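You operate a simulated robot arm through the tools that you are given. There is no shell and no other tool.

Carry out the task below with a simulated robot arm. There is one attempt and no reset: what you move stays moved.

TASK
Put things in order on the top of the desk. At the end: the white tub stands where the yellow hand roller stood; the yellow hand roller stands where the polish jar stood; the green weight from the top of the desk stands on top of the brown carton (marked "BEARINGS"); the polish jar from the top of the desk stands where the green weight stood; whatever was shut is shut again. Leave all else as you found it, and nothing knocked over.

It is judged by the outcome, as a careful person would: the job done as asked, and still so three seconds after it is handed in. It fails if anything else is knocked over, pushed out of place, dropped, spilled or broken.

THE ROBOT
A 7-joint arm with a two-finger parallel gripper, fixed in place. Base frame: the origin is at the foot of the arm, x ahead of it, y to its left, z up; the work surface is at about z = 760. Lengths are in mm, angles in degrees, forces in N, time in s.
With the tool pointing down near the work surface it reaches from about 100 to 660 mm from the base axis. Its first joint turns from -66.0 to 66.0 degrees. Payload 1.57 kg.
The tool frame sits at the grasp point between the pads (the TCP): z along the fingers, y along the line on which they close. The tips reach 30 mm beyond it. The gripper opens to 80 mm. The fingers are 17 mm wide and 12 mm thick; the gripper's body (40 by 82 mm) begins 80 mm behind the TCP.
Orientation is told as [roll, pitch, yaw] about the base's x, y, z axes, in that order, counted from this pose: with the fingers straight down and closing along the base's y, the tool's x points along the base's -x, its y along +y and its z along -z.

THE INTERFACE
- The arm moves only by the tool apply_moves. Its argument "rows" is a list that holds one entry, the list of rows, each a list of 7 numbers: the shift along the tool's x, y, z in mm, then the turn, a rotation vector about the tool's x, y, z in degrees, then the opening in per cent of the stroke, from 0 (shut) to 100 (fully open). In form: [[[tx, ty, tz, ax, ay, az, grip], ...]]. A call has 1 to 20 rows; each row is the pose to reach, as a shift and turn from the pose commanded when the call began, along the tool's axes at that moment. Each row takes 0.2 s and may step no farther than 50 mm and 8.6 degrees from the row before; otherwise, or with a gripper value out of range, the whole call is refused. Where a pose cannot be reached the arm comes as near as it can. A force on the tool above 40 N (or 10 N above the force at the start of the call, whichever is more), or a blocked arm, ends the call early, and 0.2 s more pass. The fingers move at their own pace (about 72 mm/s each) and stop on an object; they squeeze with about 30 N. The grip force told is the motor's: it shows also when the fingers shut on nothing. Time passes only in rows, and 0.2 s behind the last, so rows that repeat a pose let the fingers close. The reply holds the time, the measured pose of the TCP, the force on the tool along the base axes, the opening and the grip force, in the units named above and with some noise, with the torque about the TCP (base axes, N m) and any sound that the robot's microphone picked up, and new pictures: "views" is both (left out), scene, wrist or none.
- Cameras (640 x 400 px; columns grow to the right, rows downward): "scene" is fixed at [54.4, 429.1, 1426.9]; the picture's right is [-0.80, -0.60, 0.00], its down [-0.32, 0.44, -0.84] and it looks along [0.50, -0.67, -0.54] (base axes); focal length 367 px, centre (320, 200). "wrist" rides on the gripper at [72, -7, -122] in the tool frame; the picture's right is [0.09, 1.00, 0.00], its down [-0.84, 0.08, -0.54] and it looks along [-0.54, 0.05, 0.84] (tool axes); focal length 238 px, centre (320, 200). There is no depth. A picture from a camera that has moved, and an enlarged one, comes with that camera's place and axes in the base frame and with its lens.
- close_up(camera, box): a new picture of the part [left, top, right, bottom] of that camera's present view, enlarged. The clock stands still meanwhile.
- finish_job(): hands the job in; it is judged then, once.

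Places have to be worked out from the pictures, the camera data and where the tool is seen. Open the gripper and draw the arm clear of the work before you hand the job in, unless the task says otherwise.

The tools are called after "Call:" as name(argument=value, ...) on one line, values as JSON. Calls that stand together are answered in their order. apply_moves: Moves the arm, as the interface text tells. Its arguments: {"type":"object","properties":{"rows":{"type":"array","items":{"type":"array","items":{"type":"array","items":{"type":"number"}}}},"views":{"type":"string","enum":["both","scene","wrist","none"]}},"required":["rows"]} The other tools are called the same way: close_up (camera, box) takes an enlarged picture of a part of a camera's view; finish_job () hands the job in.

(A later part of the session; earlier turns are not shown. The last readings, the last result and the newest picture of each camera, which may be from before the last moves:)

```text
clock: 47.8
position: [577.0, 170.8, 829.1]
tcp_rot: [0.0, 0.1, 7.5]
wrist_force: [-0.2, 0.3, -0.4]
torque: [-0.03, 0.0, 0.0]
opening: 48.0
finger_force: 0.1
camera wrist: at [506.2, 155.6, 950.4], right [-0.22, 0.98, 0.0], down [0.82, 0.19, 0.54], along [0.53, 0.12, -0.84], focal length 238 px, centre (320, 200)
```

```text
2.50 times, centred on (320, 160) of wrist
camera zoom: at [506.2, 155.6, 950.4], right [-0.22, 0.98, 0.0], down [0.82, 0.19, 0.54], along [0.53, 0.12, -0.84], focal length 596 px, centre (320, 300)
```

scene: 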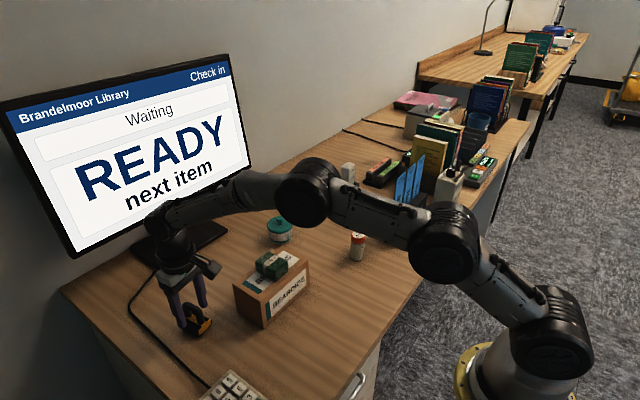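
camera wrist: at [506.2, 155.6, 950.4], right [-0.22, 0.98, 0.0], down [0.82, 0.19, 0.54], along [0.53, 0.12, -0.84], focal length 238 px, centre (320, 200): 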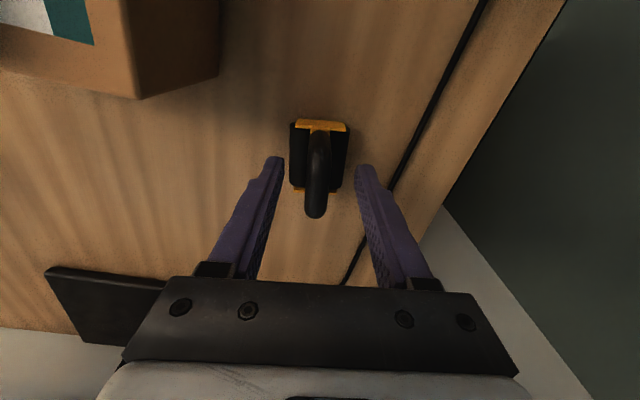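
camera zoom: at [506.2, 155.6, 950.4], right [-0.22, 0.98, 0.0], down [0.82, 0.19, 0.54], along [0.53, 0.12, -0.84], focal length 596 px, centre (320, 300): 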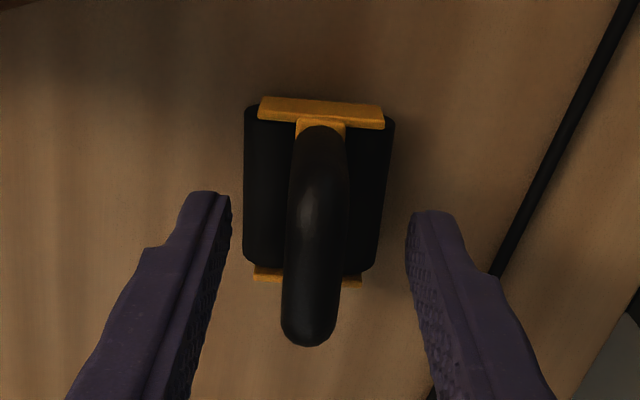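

The handle lies centred between the fingers with tips above the frame. I close on the handle.

Call:
apply_moves(rows=[[[0, 0, 0, 0, 0, 0, 35], [0, 0, 0, 0, 0, 0, 25], [0, 0, 0, 0, 0, 0, 10], [0, 0, 0, 0, 0, 0, 0], [0, 0, 0, 0, 0, 0, 0]]], views="both")

Call:
close_up(camera="scene", box=[165, 275, 235, 345])

```text
clock: 49.0
position: [576.9, 171.3, 828.9]
tcp_rot: [0.0, 0.0, 7.5]
wrist_force: [-0.6, -0.8, 1.6]
torque: [0.0, 0.04, 0.02]
opening: 13.9
finger_force: 29.5
camera wrist: at [506.2, 155.6, 950.8], right [-0.22, 0.98, 0.0], down [0.82, 0.19, 0.54], along [0.53, 0.12, -0.84], focal length 238 px, centre (320, 200)
```

scene: 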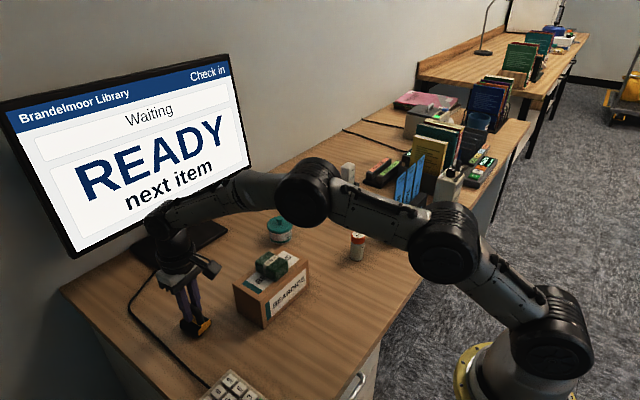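
wrist: 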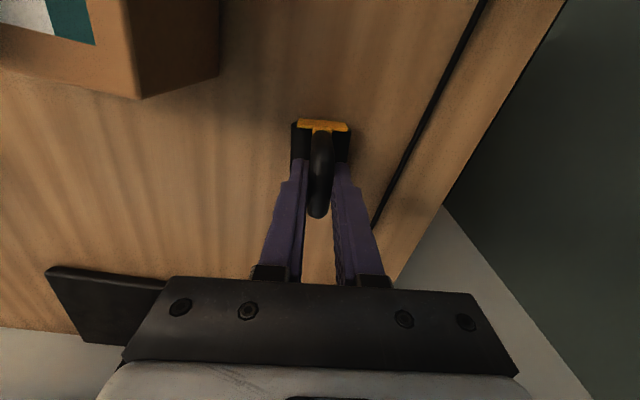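

```text
5.71 times, centred on (200, 310) of scene
camera zoom: at [54.3, 429.1, 1426.9], right [-0.8, -0.6, 0.0], down [-0.32, 0.44, -0.84], along [0.5, -0.67, -0.54], focal length 2098 px, centre (1006, -429)
```

zoom: 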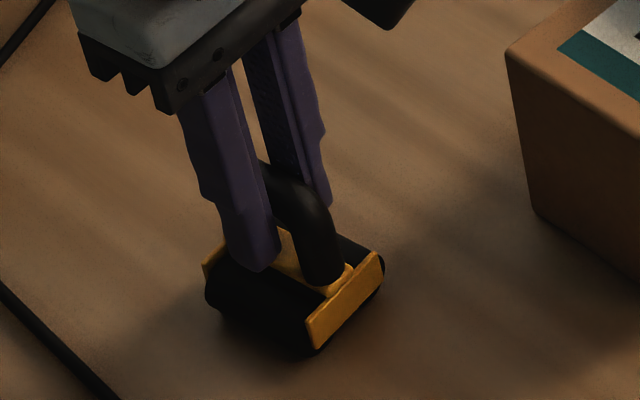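

Gripped on the handle (13.9 mm). I lift 40 mm slowly and check that it hangs level.

Call:
apply_moves(rows=[[[0, 0, -5, 0, 0, 0, 0], [0, 0, -12, 0, 0, 0, 0], [0, 0, -25, 0, 0, 0, 0], [0, 0, -40, 0, 0, 0, 0], [0, 0, -40, 0, 0, 0, 0]]], views="both")

Call:
close_up(camera="scene", box=[160, 265, 240, 345])

```text
clock: 50.2
position: [576.8, 172.4, 869.3]
tcp_rot: [-0.1, -0.1, 7.6]
wrist_force: [0.5, -0.4, -2.2]
torque: [0.02, 0.0, 0.0]
opening: 14.0
finger_force: 30.0
camera wrist: at [505.8, 156.1, 991.6], right [-0.22, 0.98, 0.0], down [0.82, 0.19, 0.54], along [0.53, 0.12, -0.84], focal length 238 px, centre (320, 200)
```

scene: 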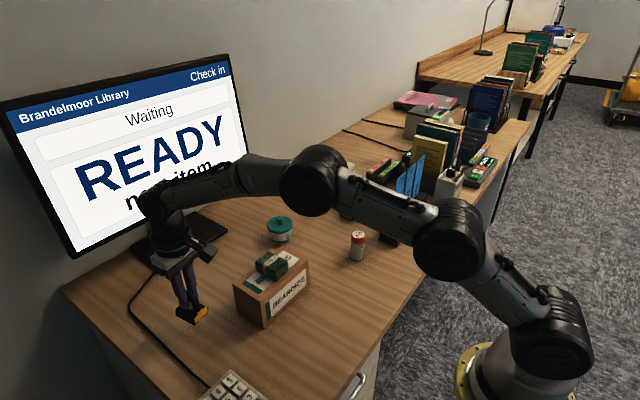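
wrist: 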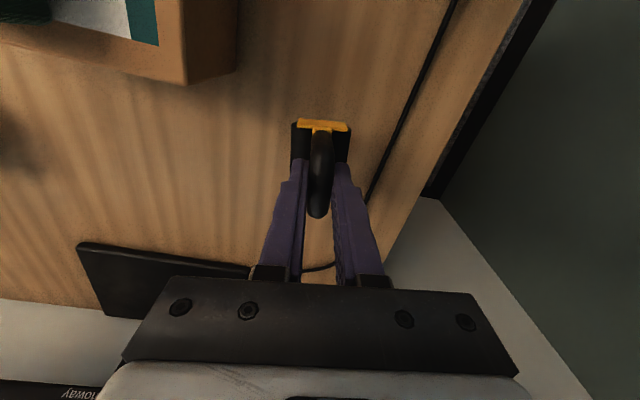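

```text
5.00 times, centred on (200, 305) of scene
camera zoom: at [54.4, 429.1, 1426.9], right [-0.8, -0.6, 0.0], down [-0.32, 0.44, -0.84], along [0.5, -0.67, -0.54], focal length 1836 px, centre (920, -325)
```

zoom: 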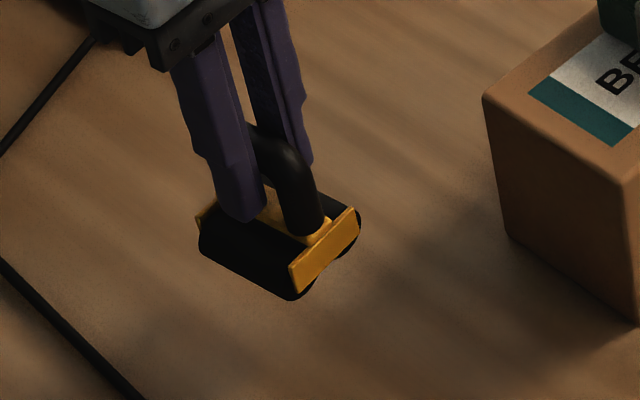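

It hangs level. I lift higher and carry it over to the jar's former place (337,-50).

Call:
apply_moves(rows=[[[0, 0, -40, 0, 0, 0, 0], [0, 0, -80, 0, 0, 0, 0], [0, 0, -120, 0, 0, 0, 0], [33, -23, -120, 0, 0, 0, 0], [67, -47, -120, 0, 0, 0, 0], [100, -70, -120, 0, 0, 0, 0], [133, -94, -120, 0, 0, 0, 0], [167, -117, -120, 0, 0, 0, 0], [200, -141, -120, 0, 0, 0, 0], [233, -164, -120, 0, 0, 0, 0], [255, -180, -120, 0, 0, 0, 0], [266.8, -187.8, -120, 0, 0, 0, 0], [266.8, -187.8, -120, 0, 0, 0, 0]]], views="both")

```text
clock: 53.0
position: [336.4, -49.6, 990.3]
tcp_rot: [0.0, 0.1, 7.5]
wrist_force: [-0.4, -0.7, -2.0]
torque: [-0.01, -0.01, 0.02]
opening: 13.9
finger_force: 30.3
camera wrist: at [265.6, -65.0, 1111.4], right [-0.22, 0.98, 0.0], down [0.82, 0.19, 0.54], along [0.53, 0.12, -0.84], focal length 238 px, centre (320, 200)
```

scene: 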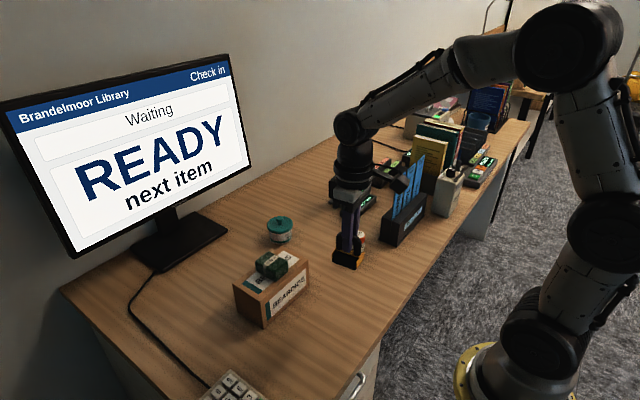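
wrist: 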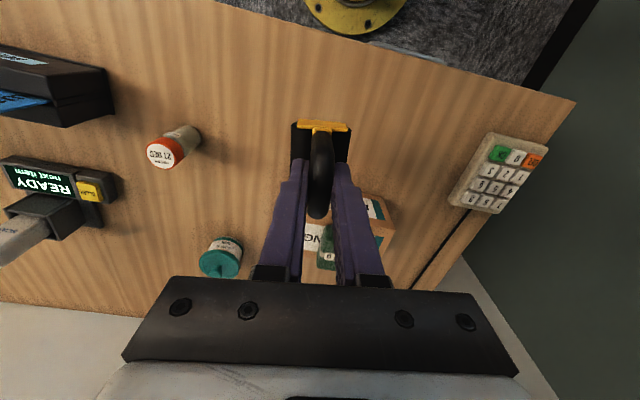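

Over the jar's former place. Descending to a few millimetres above the desk.

Call:
apply_moves(rows=[[[0, -1, 40, 0, 0, 0, 0], [0, -1, 80, 0, 0, 0, 0], [0, -1, 115, 0, 0, 0, 0], [0, -1, 140, 0, 0, 0, 0], [0, -1, 153, 0, 0, 0, 0], [0, -1, 157, 0, 0, 0, 0], [0, -1, 157, 0, 0, 0, 0]]], views="none")

Call:
close_up(camera="scene", box=[310, 250, 390, 330])

```text
clock: 54.6
position: [336.2, -49.6, 832.7]
tcp_rot: [0.0, 0.0, 7.5]
wrist_force: [0.6, 0.5, -1.4]
torque: [0.01, -0.02, 0.0]
opening: 14.0
finger_force: 29.9
```

```text
5.00 times, centred on (350, 290) of scene
camera zoom: at [54.4, 429.1, 1426.9], right [-0.8, -0.6, 0.0], down [-0.32, 0.44, -0.84], along [0.5, -0.67, -0.54], focal length 1836 px, centre (170, -250)
```

zoom: 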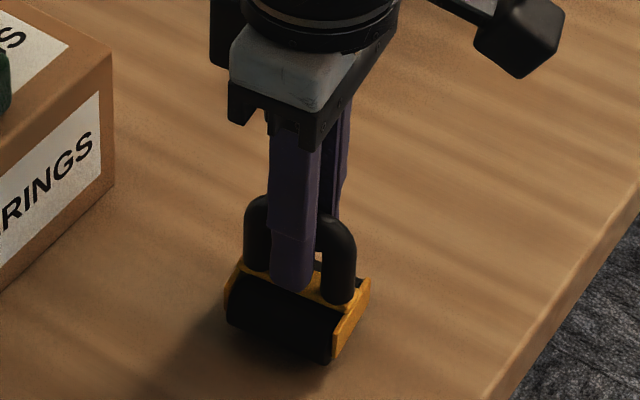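

Call:
apply_moves(rows=[[[0, 0, 1, 0, 0, 0, 0], [0, 0, 2, 0, 0, 0, 0], [0, 0, 2.5, 0, 0, 0, 0], [0, 0, 2.5, 0, 0, 0, 0]]], views="none")

```text
clock: 55.6
position: [335.7, -50.4, 829.8]
tcp_rot: [0.0, 0.0, 7.5]
wrist_force: [0.0, 0.0, -0.8]
torque: [0.0, 0.0, -0.03]
opening: 13.9
finger_force: 30.5
```

Force is −0.8 N, nearly touching. Another millimetre.

Call:
apply_moves(rows=[[[0, 0, 0.7, 0, 0, 0, 0], [0, 0, 1.2, 0, 0, 0, 0], [0, 0, 1.2, 0, 0, 0, 0]]], views="none")

```text
clock: 56.4
position: [336.6, -49.7, 827.7]
tcp_rot: [-0.1, -0.2, 7.6]
wrist_force: [-4.6, -5.2, 18.5]
torque: [-0.13, 0.44, 0.07]
opening: 14.0
finger_force: 29.8
```

Firm contact with the desk (18 N); I back off a little and then open.

Call:
apply_moves(rows=[[[0, 0, -0.8, 0, 0, 0, 0], [0, 0, -0.8, 0, 0, 0, 0]]], views="none")

```text
clock: 57.0
position: [337.8, -48.8, 829.0]
tcp_rot: [0.1, -0.1, 7.6]
wrist_force: [1.3, -2.2, 7.2]
torque: [0.01, -0.15, -0.02]
opening: 14.1
finger_force: 30.0
```

Call:
apply_moves(rows=[[[0, 0, -0.4, 0, 0, 0, 0], [0, 0, -0.4, 0, 0, 0, 20], [0, 0, -0.4, 0, 0, 0, 25], [0, 0, -0.4, 0, 0, 0, 40], [0, 0, -0.4, 0, 0, 0, 60], [0, 0, -0.4, 0, 0, 0, 60]]], views="both")

Call:
close_up(camera="scene", box=[310, 250, 390, 330])

```text
clock: 58.4
position: [337.4, -49.8, 829.2]
tcp_rot: [-0.1, -0.1, 7.4]
wrist_force: [0.8, -0.3, -0.9]
torque: [0.02, 0.02, 0.0]
opening: 48.0
finger_force: 0.1
camera wrist: at [266.2, -65.4, 951.0], right [-0.22, 0.98, 0.0], down [0.82, 0.19, 0.54], along [0.53, 0.12, -0.84], focal length 238 px, centre (320, 200)
```

scene: 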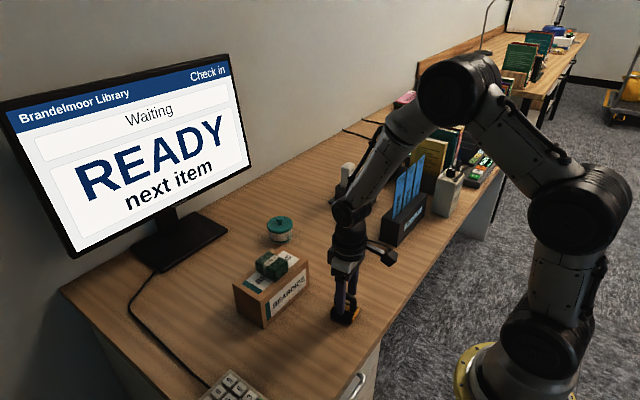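
wrist: 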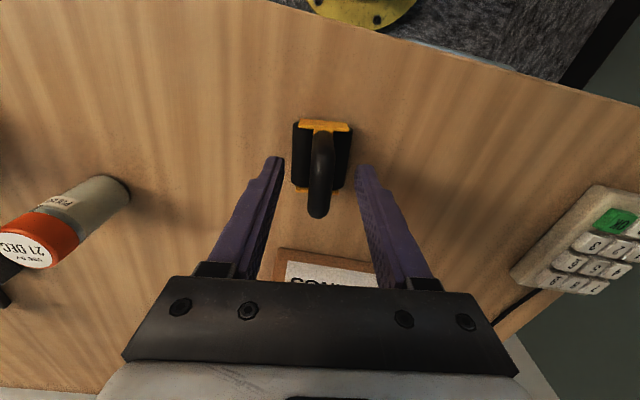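

```text
5.00 times, centred on (350, 290) of scene
camera zoom: at [54.4, 429.1, 1426.9], right [-0.8, -0.6, 0.0], down [-0.32, 0.44, -0.84], along [0.5, -0.67, -0.54], focal length 1836 px, centre (170, -250)
```

zoom: 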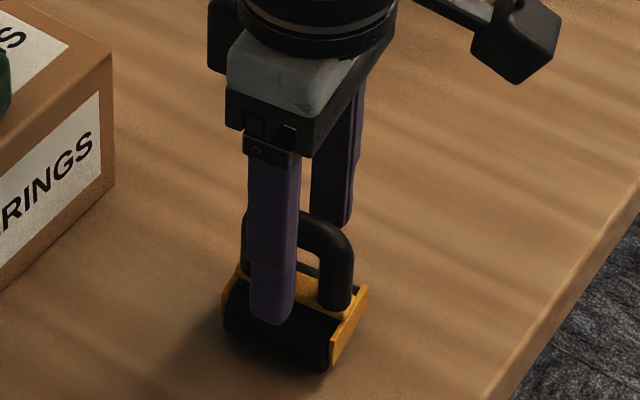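

The roller stands at the jar's old place. Next the tub: its lid overhangs the body and may be loose, so I want to hold the body below the lid with the tool leaning outward, camera on top. I rise and turn the gripper about 145° while moving to a free spot.

Call:
apply_moves(rows=[[[0, 0, -20, 0, 0, 0, 70], [0, 0, -60, 0, 0, 0, 80], [0, 0, -105, 0, 0, 0, 100], [0, 0, -150, 0, 0, 8.5, 100], [-8, -5, -170, 0, 0, 17, 100], [-16, -10, -170, 0, 0, 25.5, 100], [-24, -15, -170, 0, 0, 34, 100], [-32, -20, -170, 0, 0, 42.5, 100], [-40, -25, -170, 0, 0, 51, 100], [-48, -30, -170, 0, 0, 59.5, 100], [-56, -35, -170, 0, 0, 68, 100], [-64, -40, -170, 0, 0, 76.5, 100], [-72, -45, -170, 0, 0, 85, 100], [-80, -50, -170, 0, 0, 93.5, 100], [-88, -55, -170, 0, 0, 102, 100], [-96, -60, -170, 0, 0, 110.5, 100], [-104, -65, -170, 0, 0, 119, 100], [-112, -70, -170, 0, 0, 127.5, 100], [-120, -75, -170, 0, 0, 136, 100], [-120, -80, -170, 0, 0, 144.5, 100]]], views="both")

```text
clock: 62.6
position: [465.7, -113.7, 998.5]
tcp_rot: [0.0, -0.1, -137.1]
wrist_force: [-0.5, -0.3, 0.5]
torque: [0.0, 0.0, -0.01]
opening: 80.0
finger_force: 0.0
camera wrist: at [514.1, -59.7, 1120.5], right [0.74, -0.67, 0.0], down [-0.56, -0.63, 0.54], along [-0.36, -0.4, -0.84], focal length 238 px, centre (320, 200)
```

scene: 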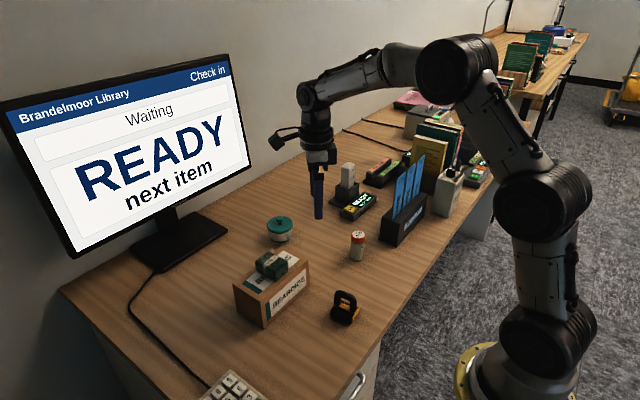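
wrist: 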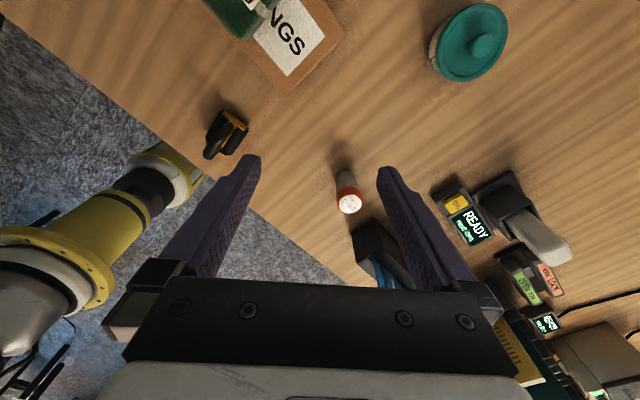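

The turn works so far (yaw −137°). Continue to about −195°, so the camera will be on the upper/outer side.

Call:
apply_moves(rows=[[[0, 0, 0, 0, 0, 8.3, 100], [0, 0, 0, 0, 0, 16.6, 100], [0, 0, 0, 0, 0, 24.9, 100], [0, 0, 0, 0, 0, 33.2, 100], [0, 0, 0, 0, 0, 41.5, 100], [0, 0, 0, 0, 0, 49.8, 100], [0, 0, 0, 0, 0, 57.9, 100], [0, 0, 0, 0, 0, 57.9, 100]]], views="both")

```text
clock: 64.4
position: [446.4, -152.6, 991.1]
tcp_rot: [-1.8, 0.1, 166.7]
wrist_force: [0.7, -0.2, -0.5]
torque: [0.02, 0.01, 0.0]
opening: 79.9
finger_force: 0.2
out of reach, approached as far as the arm can: row 7, 8
camera wrist: at [516.7, -166.6, 1112.8], right [-0.14, -0.99, -0.03], down [-0.84, 0.1, 0.54], along [-0.53, 0.1, -0.84], focal length 238 px, centre (320, 200)
```

scene: 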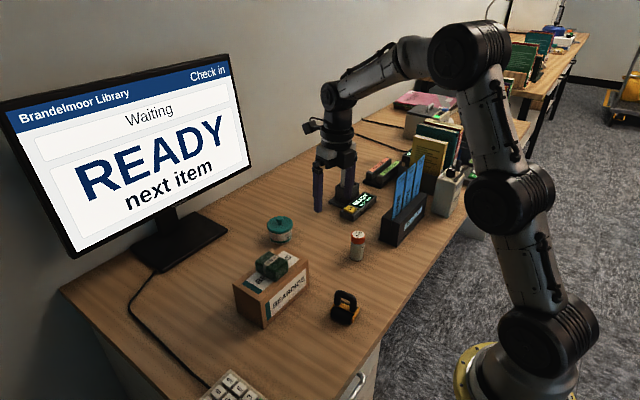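
wrist: 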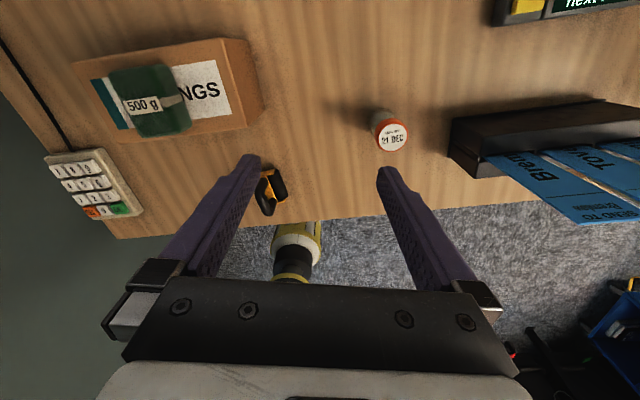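

The wrist reaches its limit near a relative turn of −174°, which is good enough. I take close-ups of the tub from the scene camera to fix its position and sizes.

Call:
close_up(camera="scene", box=[255, 205, 305, 250])

Call:
close_up(camera="scene", box=[220, 210, 380, 340])

```text
8.89 times, centred on (280, 228) of scene
camera zoom: at [54.4, 429.1, 1426.9], right [-0.8, -0.6, 0.0], down [-0.32, 0.44, -0.84], along [0.5, -0.67, -0.54], focal length 3264 px, centre (676, -44)
```

zoom: 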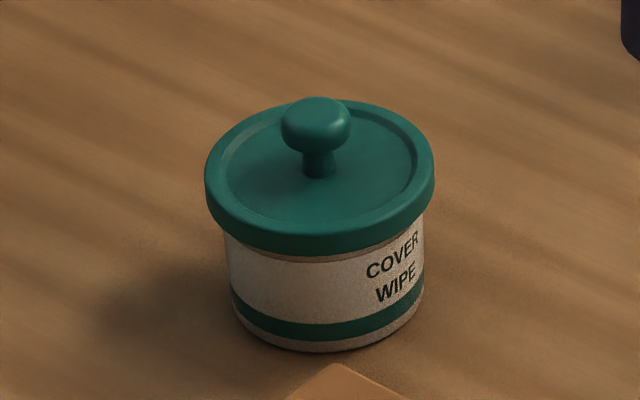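

```text
3.08 times, centred on (300, 275) of scene
camera zoom: at [54.4, 429.1, 1426.9], right [-0.8, -0.6, 0.0], down [-0.32, 0.44, -0.84], along [0.5, -0.67, -0.54], focal length 1130 px, centre (382, -31)
```

zoom: 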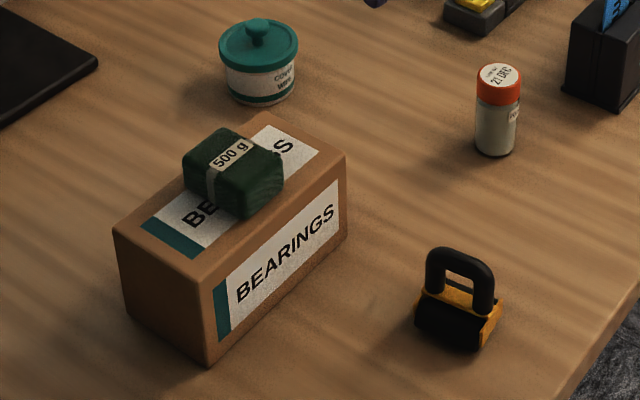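

The tub: axis ≈ (640,-170), body radius 31, lid radius 36 with its underside at z≈802. Holding the body needs the tool leaning ~60°. I test that lean now at a safe height over free desk.

Call:
apply_moves(rows=[[[14, -4, 8, 0, 8.4, 0, 100], [28, -8, 16, 0, 16.8, 0, 100], [42, -11, 24, 0, 25.2, 0, 100], [56, -15, 32, 0, 33.6, 0, 100], [70, -19, 40, 0, 42, 0, 100], [84, -22, 48, 0, 50.4, 0, 100], [98.6, -26, 56, 0, 58.8, 0, 100], [98.6, -26, 56, 0, 60, 0, 100], [98.6, -26, 56, 0, 60, 0, 100]]], views="both")

```text
clock: 66.4
position: [546.3, -147.7, 935.0]
tcp_rot: [-2.2, 57.2, 165.2]
wrist_force: [-0.5, -0.6, -0.5]
torque: [-0.01, 0.0, 0.01]
opening: 80.1
finger_force: 0.1
out of reach, approached as far as the arm can: row 1, 2, 5, 6, 7, 8, 9
camera wrist: at [485.1, -129.8, 1061.8], right [-0.17, -0.98, 0.06], down [-0.9, 0.14, -0.41], along [0.4, -0.12, -0.91], focal length 238 px, centre (320, 200)
```

scene: 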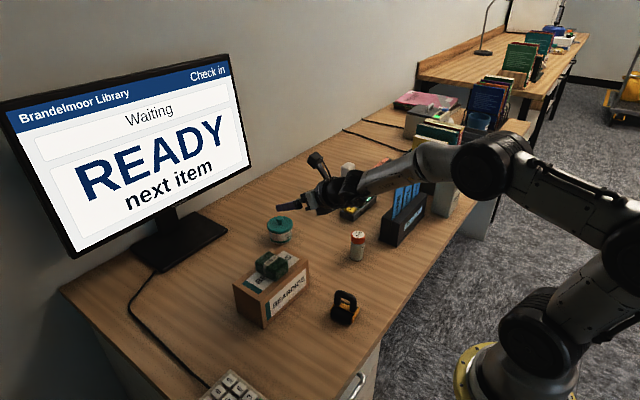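
wrist: 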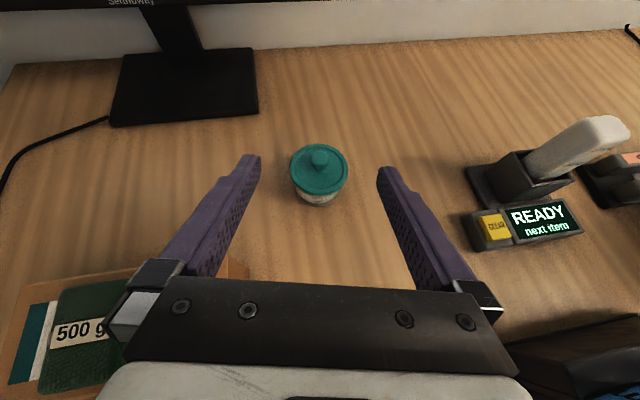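

The lean is reached (about 57° from vertical, heading −12°, closing axis level within about 1°). I lower to the pre-approach point about 90 mm behind the grasp along the finger direction.

Call:
apply_moves(rows=[[[-27, 1.4, 19, 0, 0, 0, 100], [-54, 2.8, 38, 0, 0, 0, 100], [-80.5, 4.2, 57.1, 0, 0, 0, 100], [-80.5, 4.2, 57.1, 0, 0, 0, 100]]], views="both")

Call:
close_up(camera="wrist", box=[240, 60, 400, 220])

Call:
close_up(camera="scene", box=[240, 160, 400, 280])

```text
clock: 67.4
position: [548.3, -151.9, 837.2]
tcp_rot: [-3.0, 56.9, 165.0]
wrist_force: [-0.6, 0.0, -0.2]
torque: [-0.01, 0.03, -0.01]
opening: 79.8
finger_force: 0.0
camera wrist: at [487.4, -134.4, 964.4], right [-0.17, -0.98, 0.05], down [-0.9, 0.13, -0.41], along [0.4, -0.11, -0.91], focal length 238 px, centre (320, 200)
```

scene: 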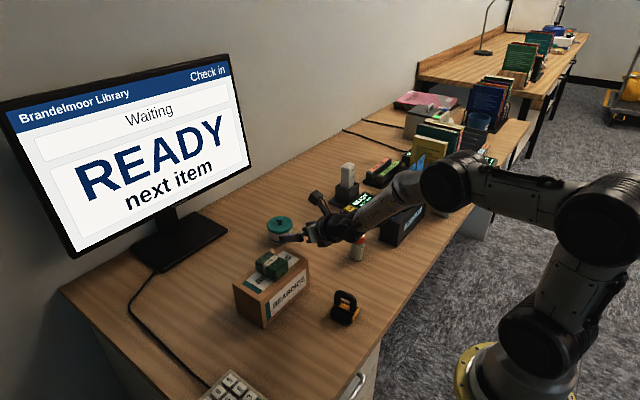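
wrist: 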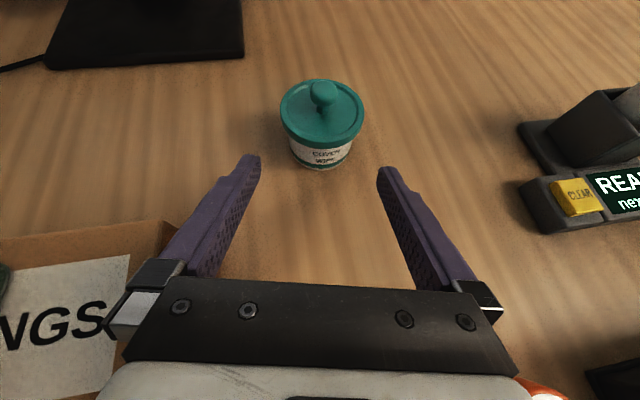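

```text
2.50 times, centred on (320, 140) of wrist
camera zoom: at [487.4, -134.4, 964.4], right [-0.17, -0.98, 0.05], down [-0.9, 0.13, -0.41], along [0.4, -0.11, -0.91], focal length 596 px, centre (320, 350)
```

zoom: 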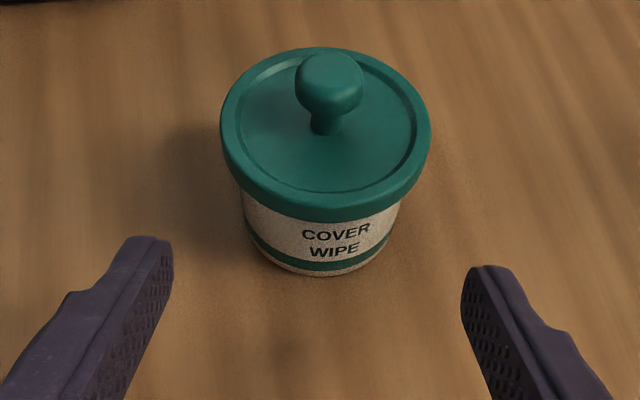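

```text
3.33 times, centred on (320, 220) of scene
camera zoom: at [54.4, 429.1, 1426.9], right [-0.8, -0.6, 0.0], down [-0.32, 0.44, -0.84], along [0.5, -0.67, -0.54], focal length 1224 px, centre (320, 133)
```

zoom: 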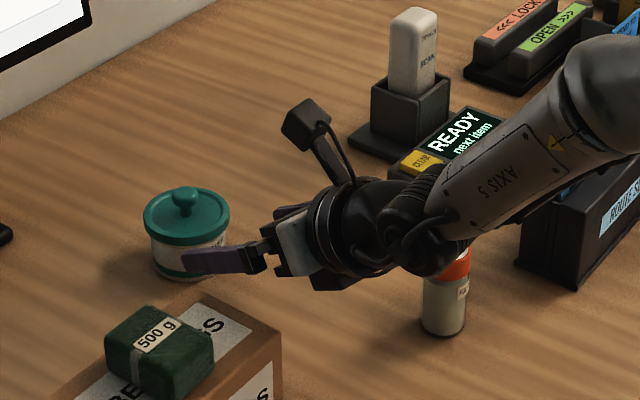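

The view is clear: the tub sits midway between the fingers and the line in is free; the jar and carton are clear of the wrist by my geometry. I advance 55 mm along the fingers and look again.

Call:
apply_moves(rows=[[[0, -0.5, 15, 0, 0, 0, 100], [0.5, -0.7, 30, 0, 0, 0, 100], [0.5, -0.7, 45, 0, 0, 0, 100], [0.8, -0.7, 55, 0, 0, 0, 100], [0.8, -0.7, 55, 0, 0, 0, 100]]], views="both")

Call:
close_up(camera="wrist", box=[220, 60, 420, 240])

Call:
close_up(camera="scene", box=[250, 190, 370, 280])

```text
clock: 68.6
position: [594.4, -160.0, 808.2]
tcp_rot: [-2.6, 57.1, 165.0]
wrist_force: [0.7, 0.3, -0.5]
torque: [0.01, 0.02, 0.01]
opening: 80.1
finger_force: 0.0
camera wrist: at [532.6, -142.2, 935.0], right [-0.17, -0.98, 0.05], down [-0.9, 0.14, -0.41], along [0.4, -0.12, -0.91], focal length 238 px, centre (320, 200)
```

scene: 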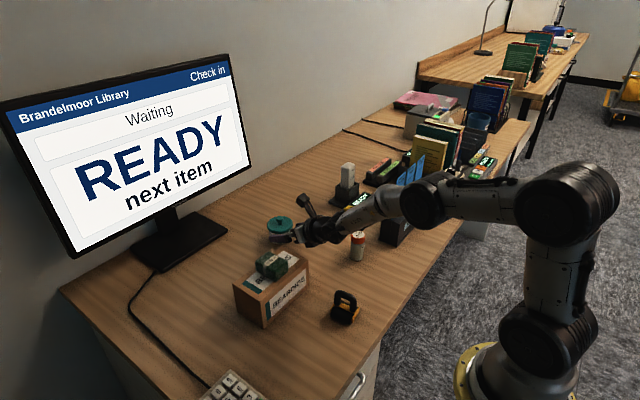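
wrist: 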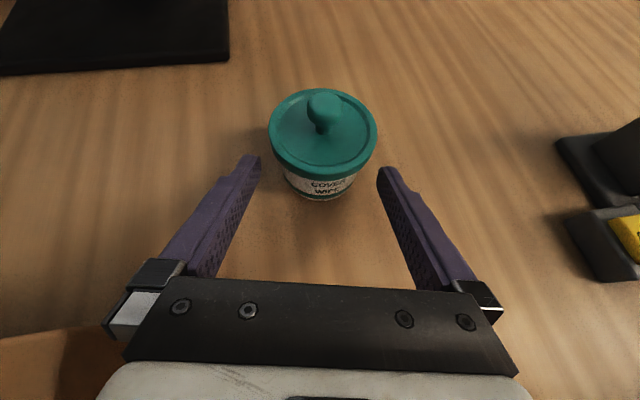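

```text
2.22 times, centred on (320, 150) of wrist
camera zoom: at [532.6, -142.2, 935.0], right [-0.17, -0.98, 0.05], down [-0.9, 0.14, -0.41], along [0.4, -0.12, -0.91], focal length 530 px, centre (320, 311)
```

zoom: 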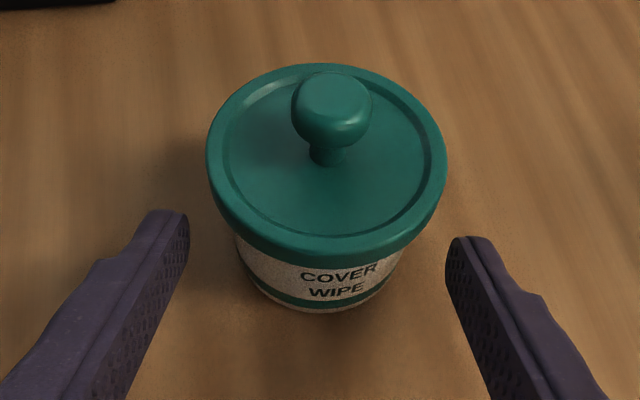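

```text
4.44 times, centred on (310, 235) of scene
camera zoom: at [54.4, 429.1, 1426.9], right [-0.8, -0.6, 0.0], down [-0.32, 0.44, -0.84], along [0.5, -0.67, -0.54], focal length 1632 px, centre (364, 44)
```

zoom: 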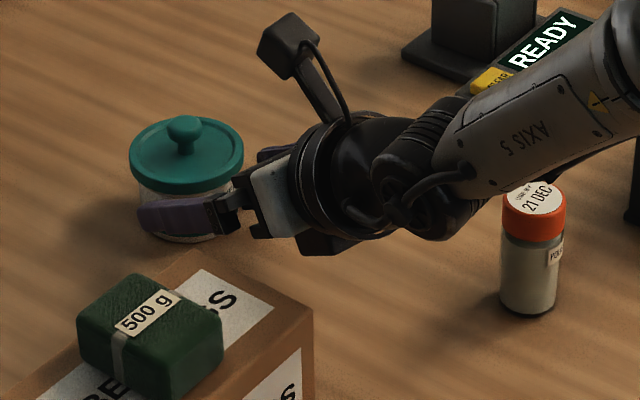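

Alignment holds (tub about 1 mm off the mid-plane). I advance the remaining ~37 mm slowly, watching for contact.

Call:
apply_moves(rows=[[[0, -0.8, 10, 0, 0, 0, 100], [0, -0.8, 20, 0, 0, 0, 100], [0, -0.8, 28, 0, 0, 0, 100], [0, -0.8, 34, 0, 0, 0, 100], [0, -0.8, 37, 0, 0, 0, 100], [0, -0.8, 37, 0, 0, 0, 100]]], views="both")

Call:
close_up(camera="wrist", box=[220, 60, 420, 260])

Call:
close_up(camera="scene", box=[250, 200, 330, 260])

```text
clock: 70.0
position: [625.8, -166.7, 787.8]
tcp_rot: [-2.5, 57.1, 164.9]
wrist_force: [-0.2, -0.9, -0.6]
torque: [0.03, -0.04, 0.01]
opening: 80.2
finger_force: 0.1
camera wrist: at [564.0, -148.3, 913.8], right [-0.17, -0.98, 0.05], down [-0.9, 0.14, -0.41], along [0.4, -0.12, -0.91], focal length 238 px, centre (320, 200)
```

scene: 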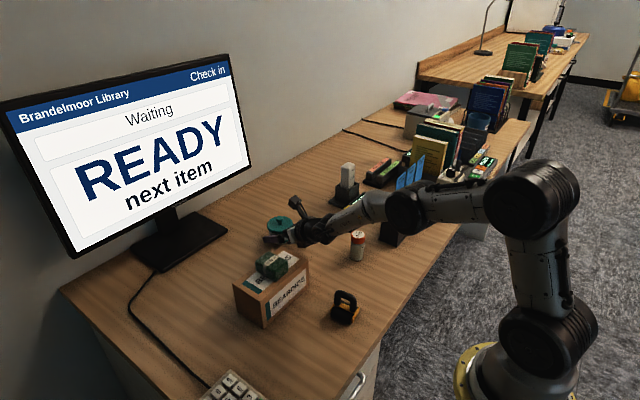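
wrist: 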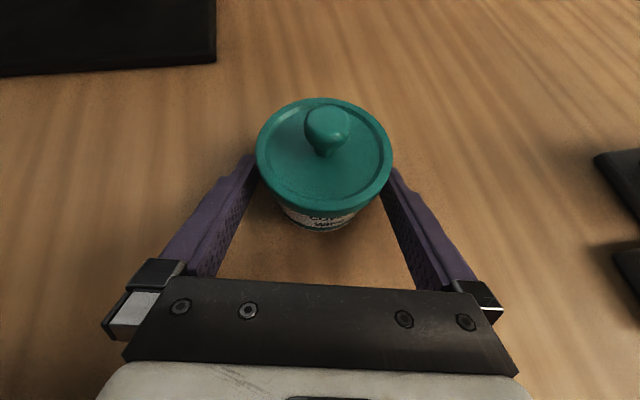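

```text
2.00 times, centred on (320, 160) of wrist
camera zoom: at [564.0, -148.3, 913.8], right [-0.17, -0.98, 0.05], down [-0.9, 0.14, -0.41], along [0.4, -0.12, -0.91], focal length 477 px, centre (320, 280)
```

zoom: 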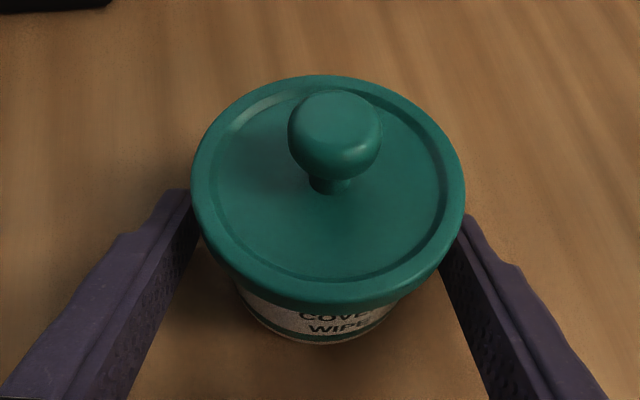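

```text
6.67 times, centred on (290, 230) of scene
camera zoom: at [54.4, 429.1, 1426.9], right [-0.8, -0.6, 0.0], down [-0.32, 0.44, -0.84], along [0.5, -0.67, -0.54], focal length 2448 px, centre (520, 0)
```

zoom: 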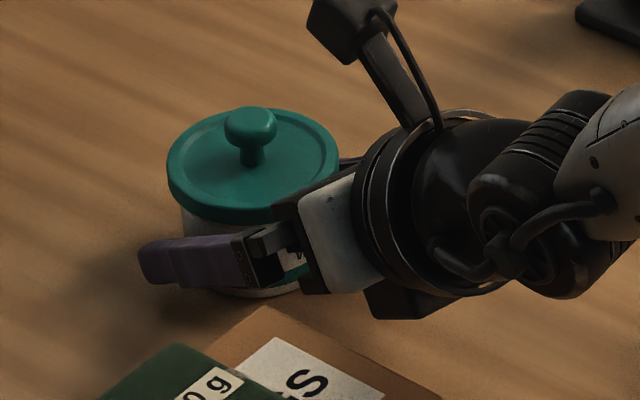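

Fingers are beside the body, under the lid's overhang, with the desk untouched. I close gradually.

Call:
apply_moves(rows=[[[0, 0, 0, 0, 0, 0, 92], [0, 0, 0, 0, 0, 0, 86], [0, 0, 0, 0, 0, 0, 82], [0, 0, 0, 0, 0, 0, 78], [0, 0, 0, 0, 0, 0, 74], [0, 0, 0, 0, 0, 0, 68], [0, 0, 0, 0, 0, 0, 60], [0, 0, 0, 0, 0, 0, 60]]], views="both")

Call:
close_up(camera="wrist", box=[220, 60, 420, 260])

Call:
close_up(camera="scene", box=[250, 200, 330, 260])

```text
clock: 71.8
position: [624.9, -165.3, 785.9]
tcp_rot: [-2.5, 57.0, 165.0]
wrist_force: [0.4, -2.0, -0.2]
torque: [0.04, -0.02, 0.01]
opening: 62.7
finger_force: 29.7
camera wrist: at [563.9, -148.4, 913.7], right [-0.18, -0.98, 0.05], down [-0.9, 0.14, -0.41], along [0.4, -0.12, -0.91], focal length 238 px, centre (320, 200)
```

scene: 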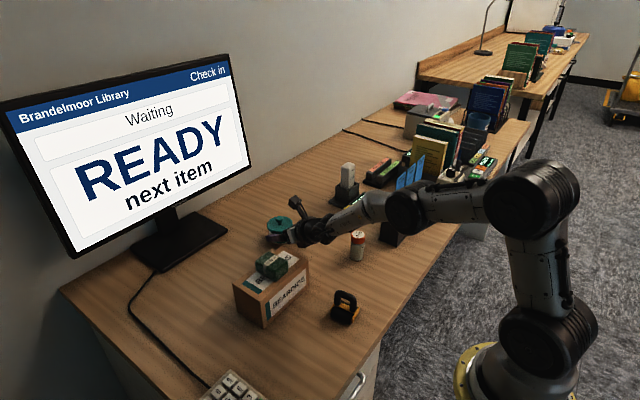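
wrist: 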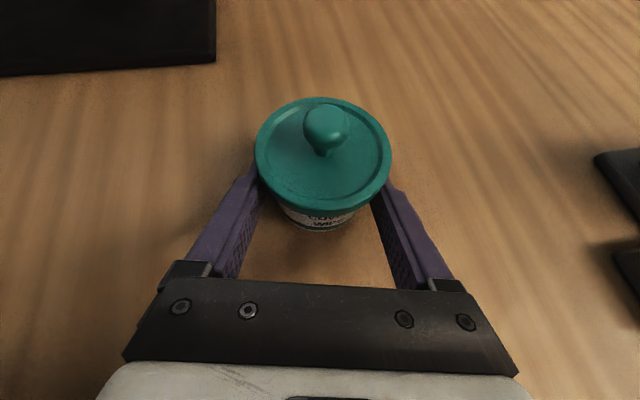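

```text
2.00 times, centred on (320, 160) of wrist
camera zoom: at [563.9, -148.4, 913.7], right [-0.18, -0.98, 0.05], down [-0.9, 0.14, -0.41], along [0.4, -0.12, -0.91], focal length 477 px, centre (320, 280)
```

zoom: 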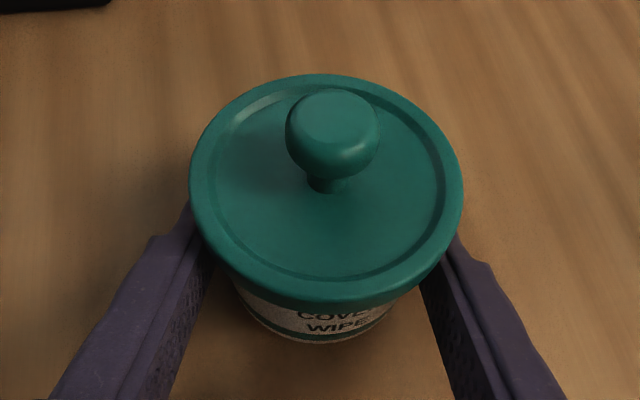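

```text
6.67 times, centred on (290, 230) of scene
camera zoom: at [54.4, 429.1, 1426.9], right [-0.8, -0.6, 0.0], down [-0.32, 0.44, -0.84], along [0.5, -0.67, -0.54], focal length 2448 px, centre (520, 0)
```

zoom: 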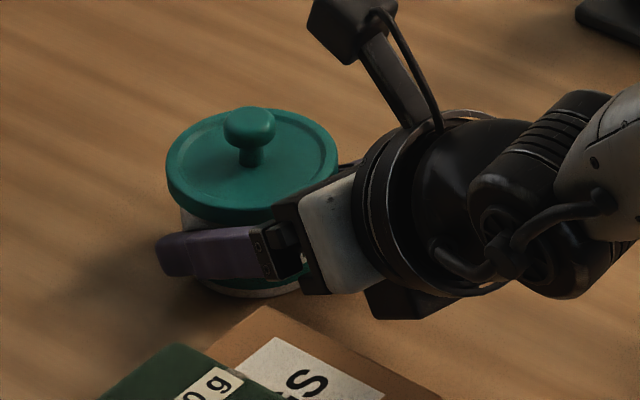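

Closed at 62.7 mm, which is the body (not the 72 mm lid). I lift 15 mm slowly and check that lid and tub rise together.

Call:
apply_moves(rows=[[[1.7, 0, -1.1, 0, 0, 0, 60], [4.2, -0.1, -2.7, 0, 0, 0, 60], [8.4, -0.3, -5.5, 0, 0, 0, 60], [12.6, -0.4, -8.2, 0, 0, 0, 60], [12.6, -0.4, -8.2, 0, 0, 0, 60]]], views="both")

Call:
close_up(camera="scene", box=[250, 200, 330, 260])

```text
clock: 73.0
position: [626.0, -165.7, 802.9]
tcp_rot: [-2.6, 57.2, 164.9]
wrist_force: [0.2, -0.4, -4.9]
torque: [0.01, 0.09, 0.01]
opening: 62.9
finger_force: 30.4
camera wrist: at [564.5, -148.3, 928.8], right [-0.18, -0.98, 0.05], down [-0.9, 0.14, -0.41], along [0.4, -0.12, -0.91], focal length 238 px, centre (320, 200)
```

scene: 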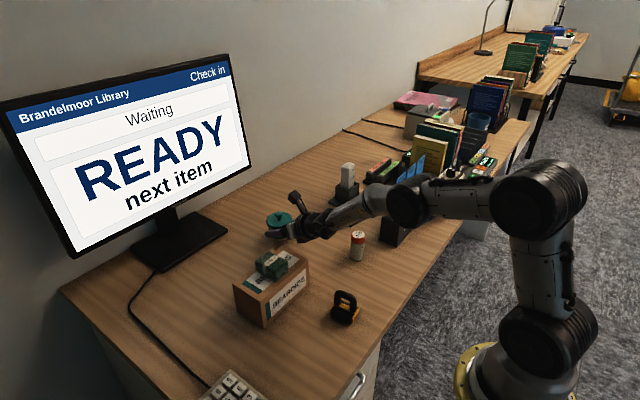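
wrist: 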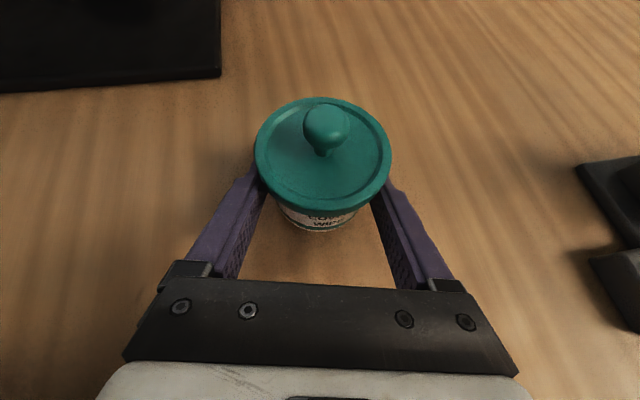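

```text
6.67 times, centred on (290, 230) of scene
camera zoom: at [54.5, 429.1, 1426.9], right [-0.8, -0.6, 0.0], down [-0.32, 0.44, -0.84], along [0.5, -0.67, -0.54], focal length 2448 px, centre (520, 0)
```

zoom: 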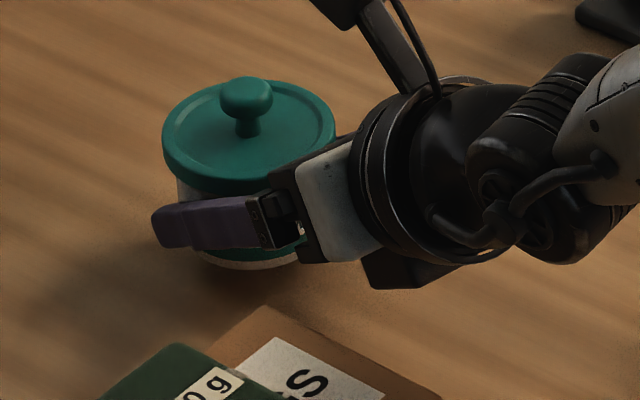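

Tub and lid rise together and stay upright (about 5 N). I continue the lift to z≈925, above the weight on the carton.

Call:
apply_moves(rows=[[[8, -0.3, -5.2, 0, 0, 0, 60], [22, -0.8, -14.3, 0, 0, 0, 60], [40, -1.4, -26, 0, 0, 0, 60], [60, -2.1, -39, 0, 0, 0, 60], [80, -2.8, -52, 0, 0, 0, 60], [95, -3.3, -61.8, 0, 0, 0, 60], [102.2, -3.5, -66.5, 0, 0, 0, 60], [102.2, -3.5, -66.5, 0, 0, 0, 60]]], views="both")

```text
clock: 74.8
position: [624.9, -165.4, 925.5]
tcp_rot: [-2.5, 57.0, 165.0]
wrist_force: [-0.6, -0.4, -4.3]
torque: [0.02, 0.1, 0.0]
opening: 62.8
finger_force: 29.7
camera wrist: at [564.1, -147.5, 1052.1], right [-0.18, -0.98, 0.05], down [-0.9, 0.14, -0.41], along [0.4, -0.12, -0.91], focal length 238 px, centre (320, 200)
```

scene: 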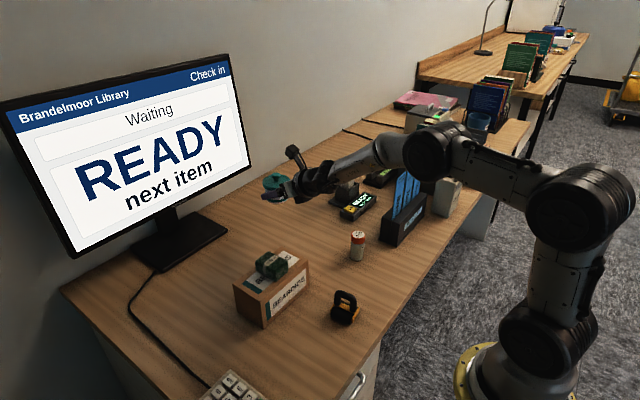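
wrist: 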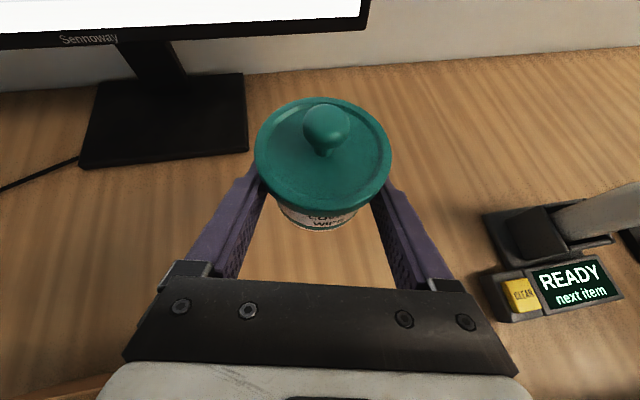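

Steady. Now I swing the tub in a smooth arc around the base, turning 31° with it and drawing in 60 mm, to above the roller's former place.

Call:
apply_moves(rows=[[[-0.69, -7.11, -0.7, 0.52, -0.02, -0.34, 60], [-2.62, -24.67, -2.74, 1.83, -0.06, -1.19, 60], [-6.18, -52.36, -6.76, 3.92, -0.13, -2.55, 60], [-11.55, -86.34, -13.23, 6.53, -0.22, -4.25, 60], [-18.57, -122.86, -22.1, 9.4, -0.32, -6.12, 60], [-26.69, -158.09, -32.73, 12.28, -0.42, -7.99, 60], [-35.82, -192.19, -44.97, 15.15, -0.52, -9.86, 60], [-46.03, -224.91, -58.94, 18.02, -0.62, -11.73, 60], [-56.09, -253.46, -72.9, 20.63, -0.7, -13.43, 60], [-64.67, -275.27, -84.93, 22.72, -0.78, -14.79, 60], [-72.54, -293.75, -96.06, 24.55, -0.84, -15.98, 60], [-77.2, -303.94, -102.69, 25.6, -0.87, -16.66, 60], [-79.55, -308.97, -106.03, 26.12, -0.89, -17.0, 60], [-79.55, -308.97, -106.03, 26.12, -0.89, -17.0, 60]]], views="both")

Call:
close_up(camera="wrist", box=[220, 60, 420, 260])

Call:
close_up(camera="scene", box=[130, 200, 330, 340])

```text
clock: 77.8
position: [565.4, 167.6, 922.9]
tcp_rot: [-2.5, 57.0, -163.7]
wrist_force: [0.2, 0.6, -3.8]
torque: [-0.04, 0.03, 0.0]
opening: 63.0
finger_force: 29.9
camera wrist: at [503.9, 151.0, 1049.0], right [0.36, -0.93, 0.05], down [-0.84, -0.35, -0.41], along [0.4, 0.1, -0.91], focal length 238 px, centre (320, 200)
```

scene: 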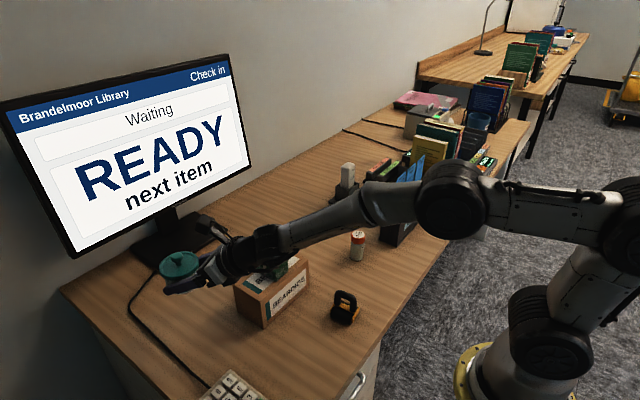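
wrist: 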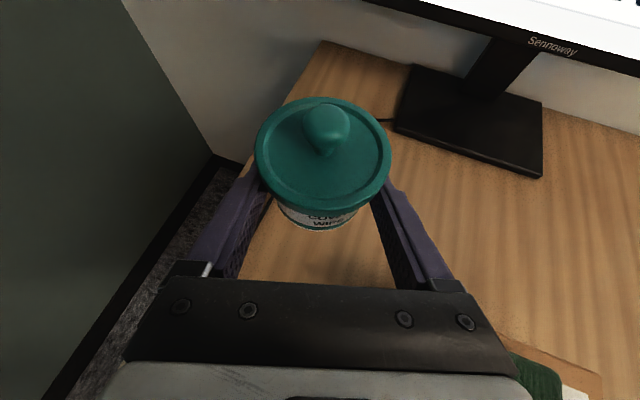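

```text
2.00 times, centred on (320, 160) of wrist
camera zoom: at [503.9, 151.0, 1049.0], right [0.36, -0.93, 0.05], down [-0.84, -0.35, -0.41], along [0.4, 0.1, -0.91], focal length 477 px, centre (320, 280)
```

zoom: 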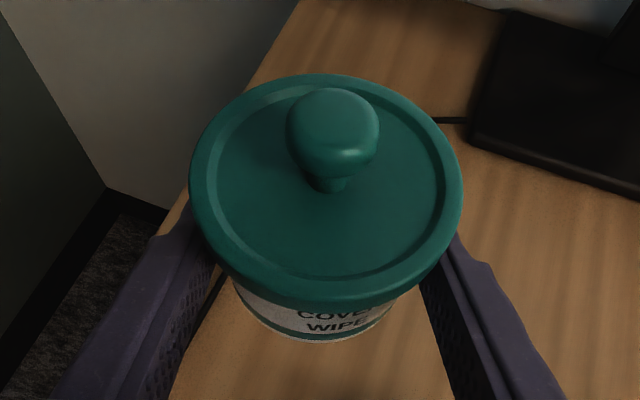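

```text
2.86 times, centred on (230, 270) of scene
camera zoom: at [54.4, 429.2, 1426.9], right [-0.8, -0.6, 0.0], down [-0.32, 0.44, -0.84], along [0.5, -0.67, -0.54], focal length 1049 px, centre (577, 0)
```

zoom: 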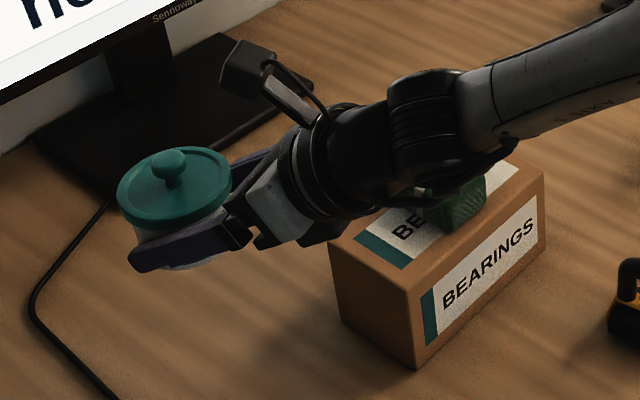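

The tub is above the roller's place (currently ≈3 mm off, correctable). Before lowering I must check the wrist's clearance to the carton's near side, so I enlarge that region.

Call:
close_up(camera="scene", box=[190, 205, 330, 305])

Call:
close_up(camera="wrist", box=[400, 260, 640, 400])

```text
4.00 times, centred on (260, 255) of scene
camera zoom: at [54.4, 429.2, 1426.9], right [-0.8, -0.6, 0.0], down [-0.32, 0.44, -0.84], along [0.5, -0.67, -0.54], focal length 1469 px, centre (560, -20)
```

zoom: 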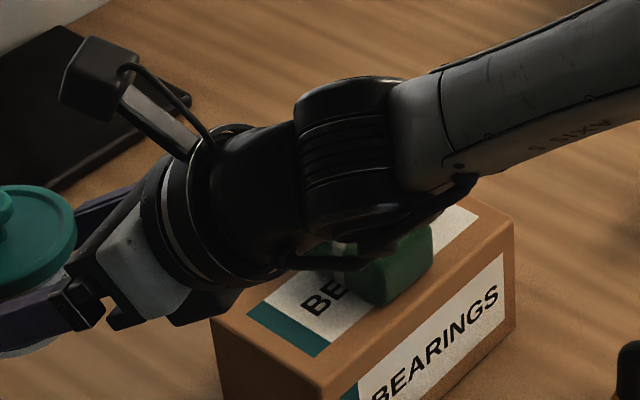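

```text
2.67 times, centred on (520, 330) of wrist
camera zoom: at [503.9, 151.0, 1049.0], right [0.36, -0.93, 0.05], down [-0.84, -0.35, -0.41], along [0.4, 0.1, -0.91], focal length 636 px, centre (-213, -147)
```

zoom: 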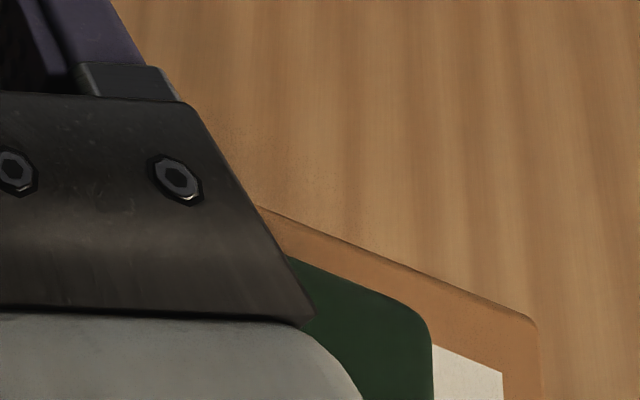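

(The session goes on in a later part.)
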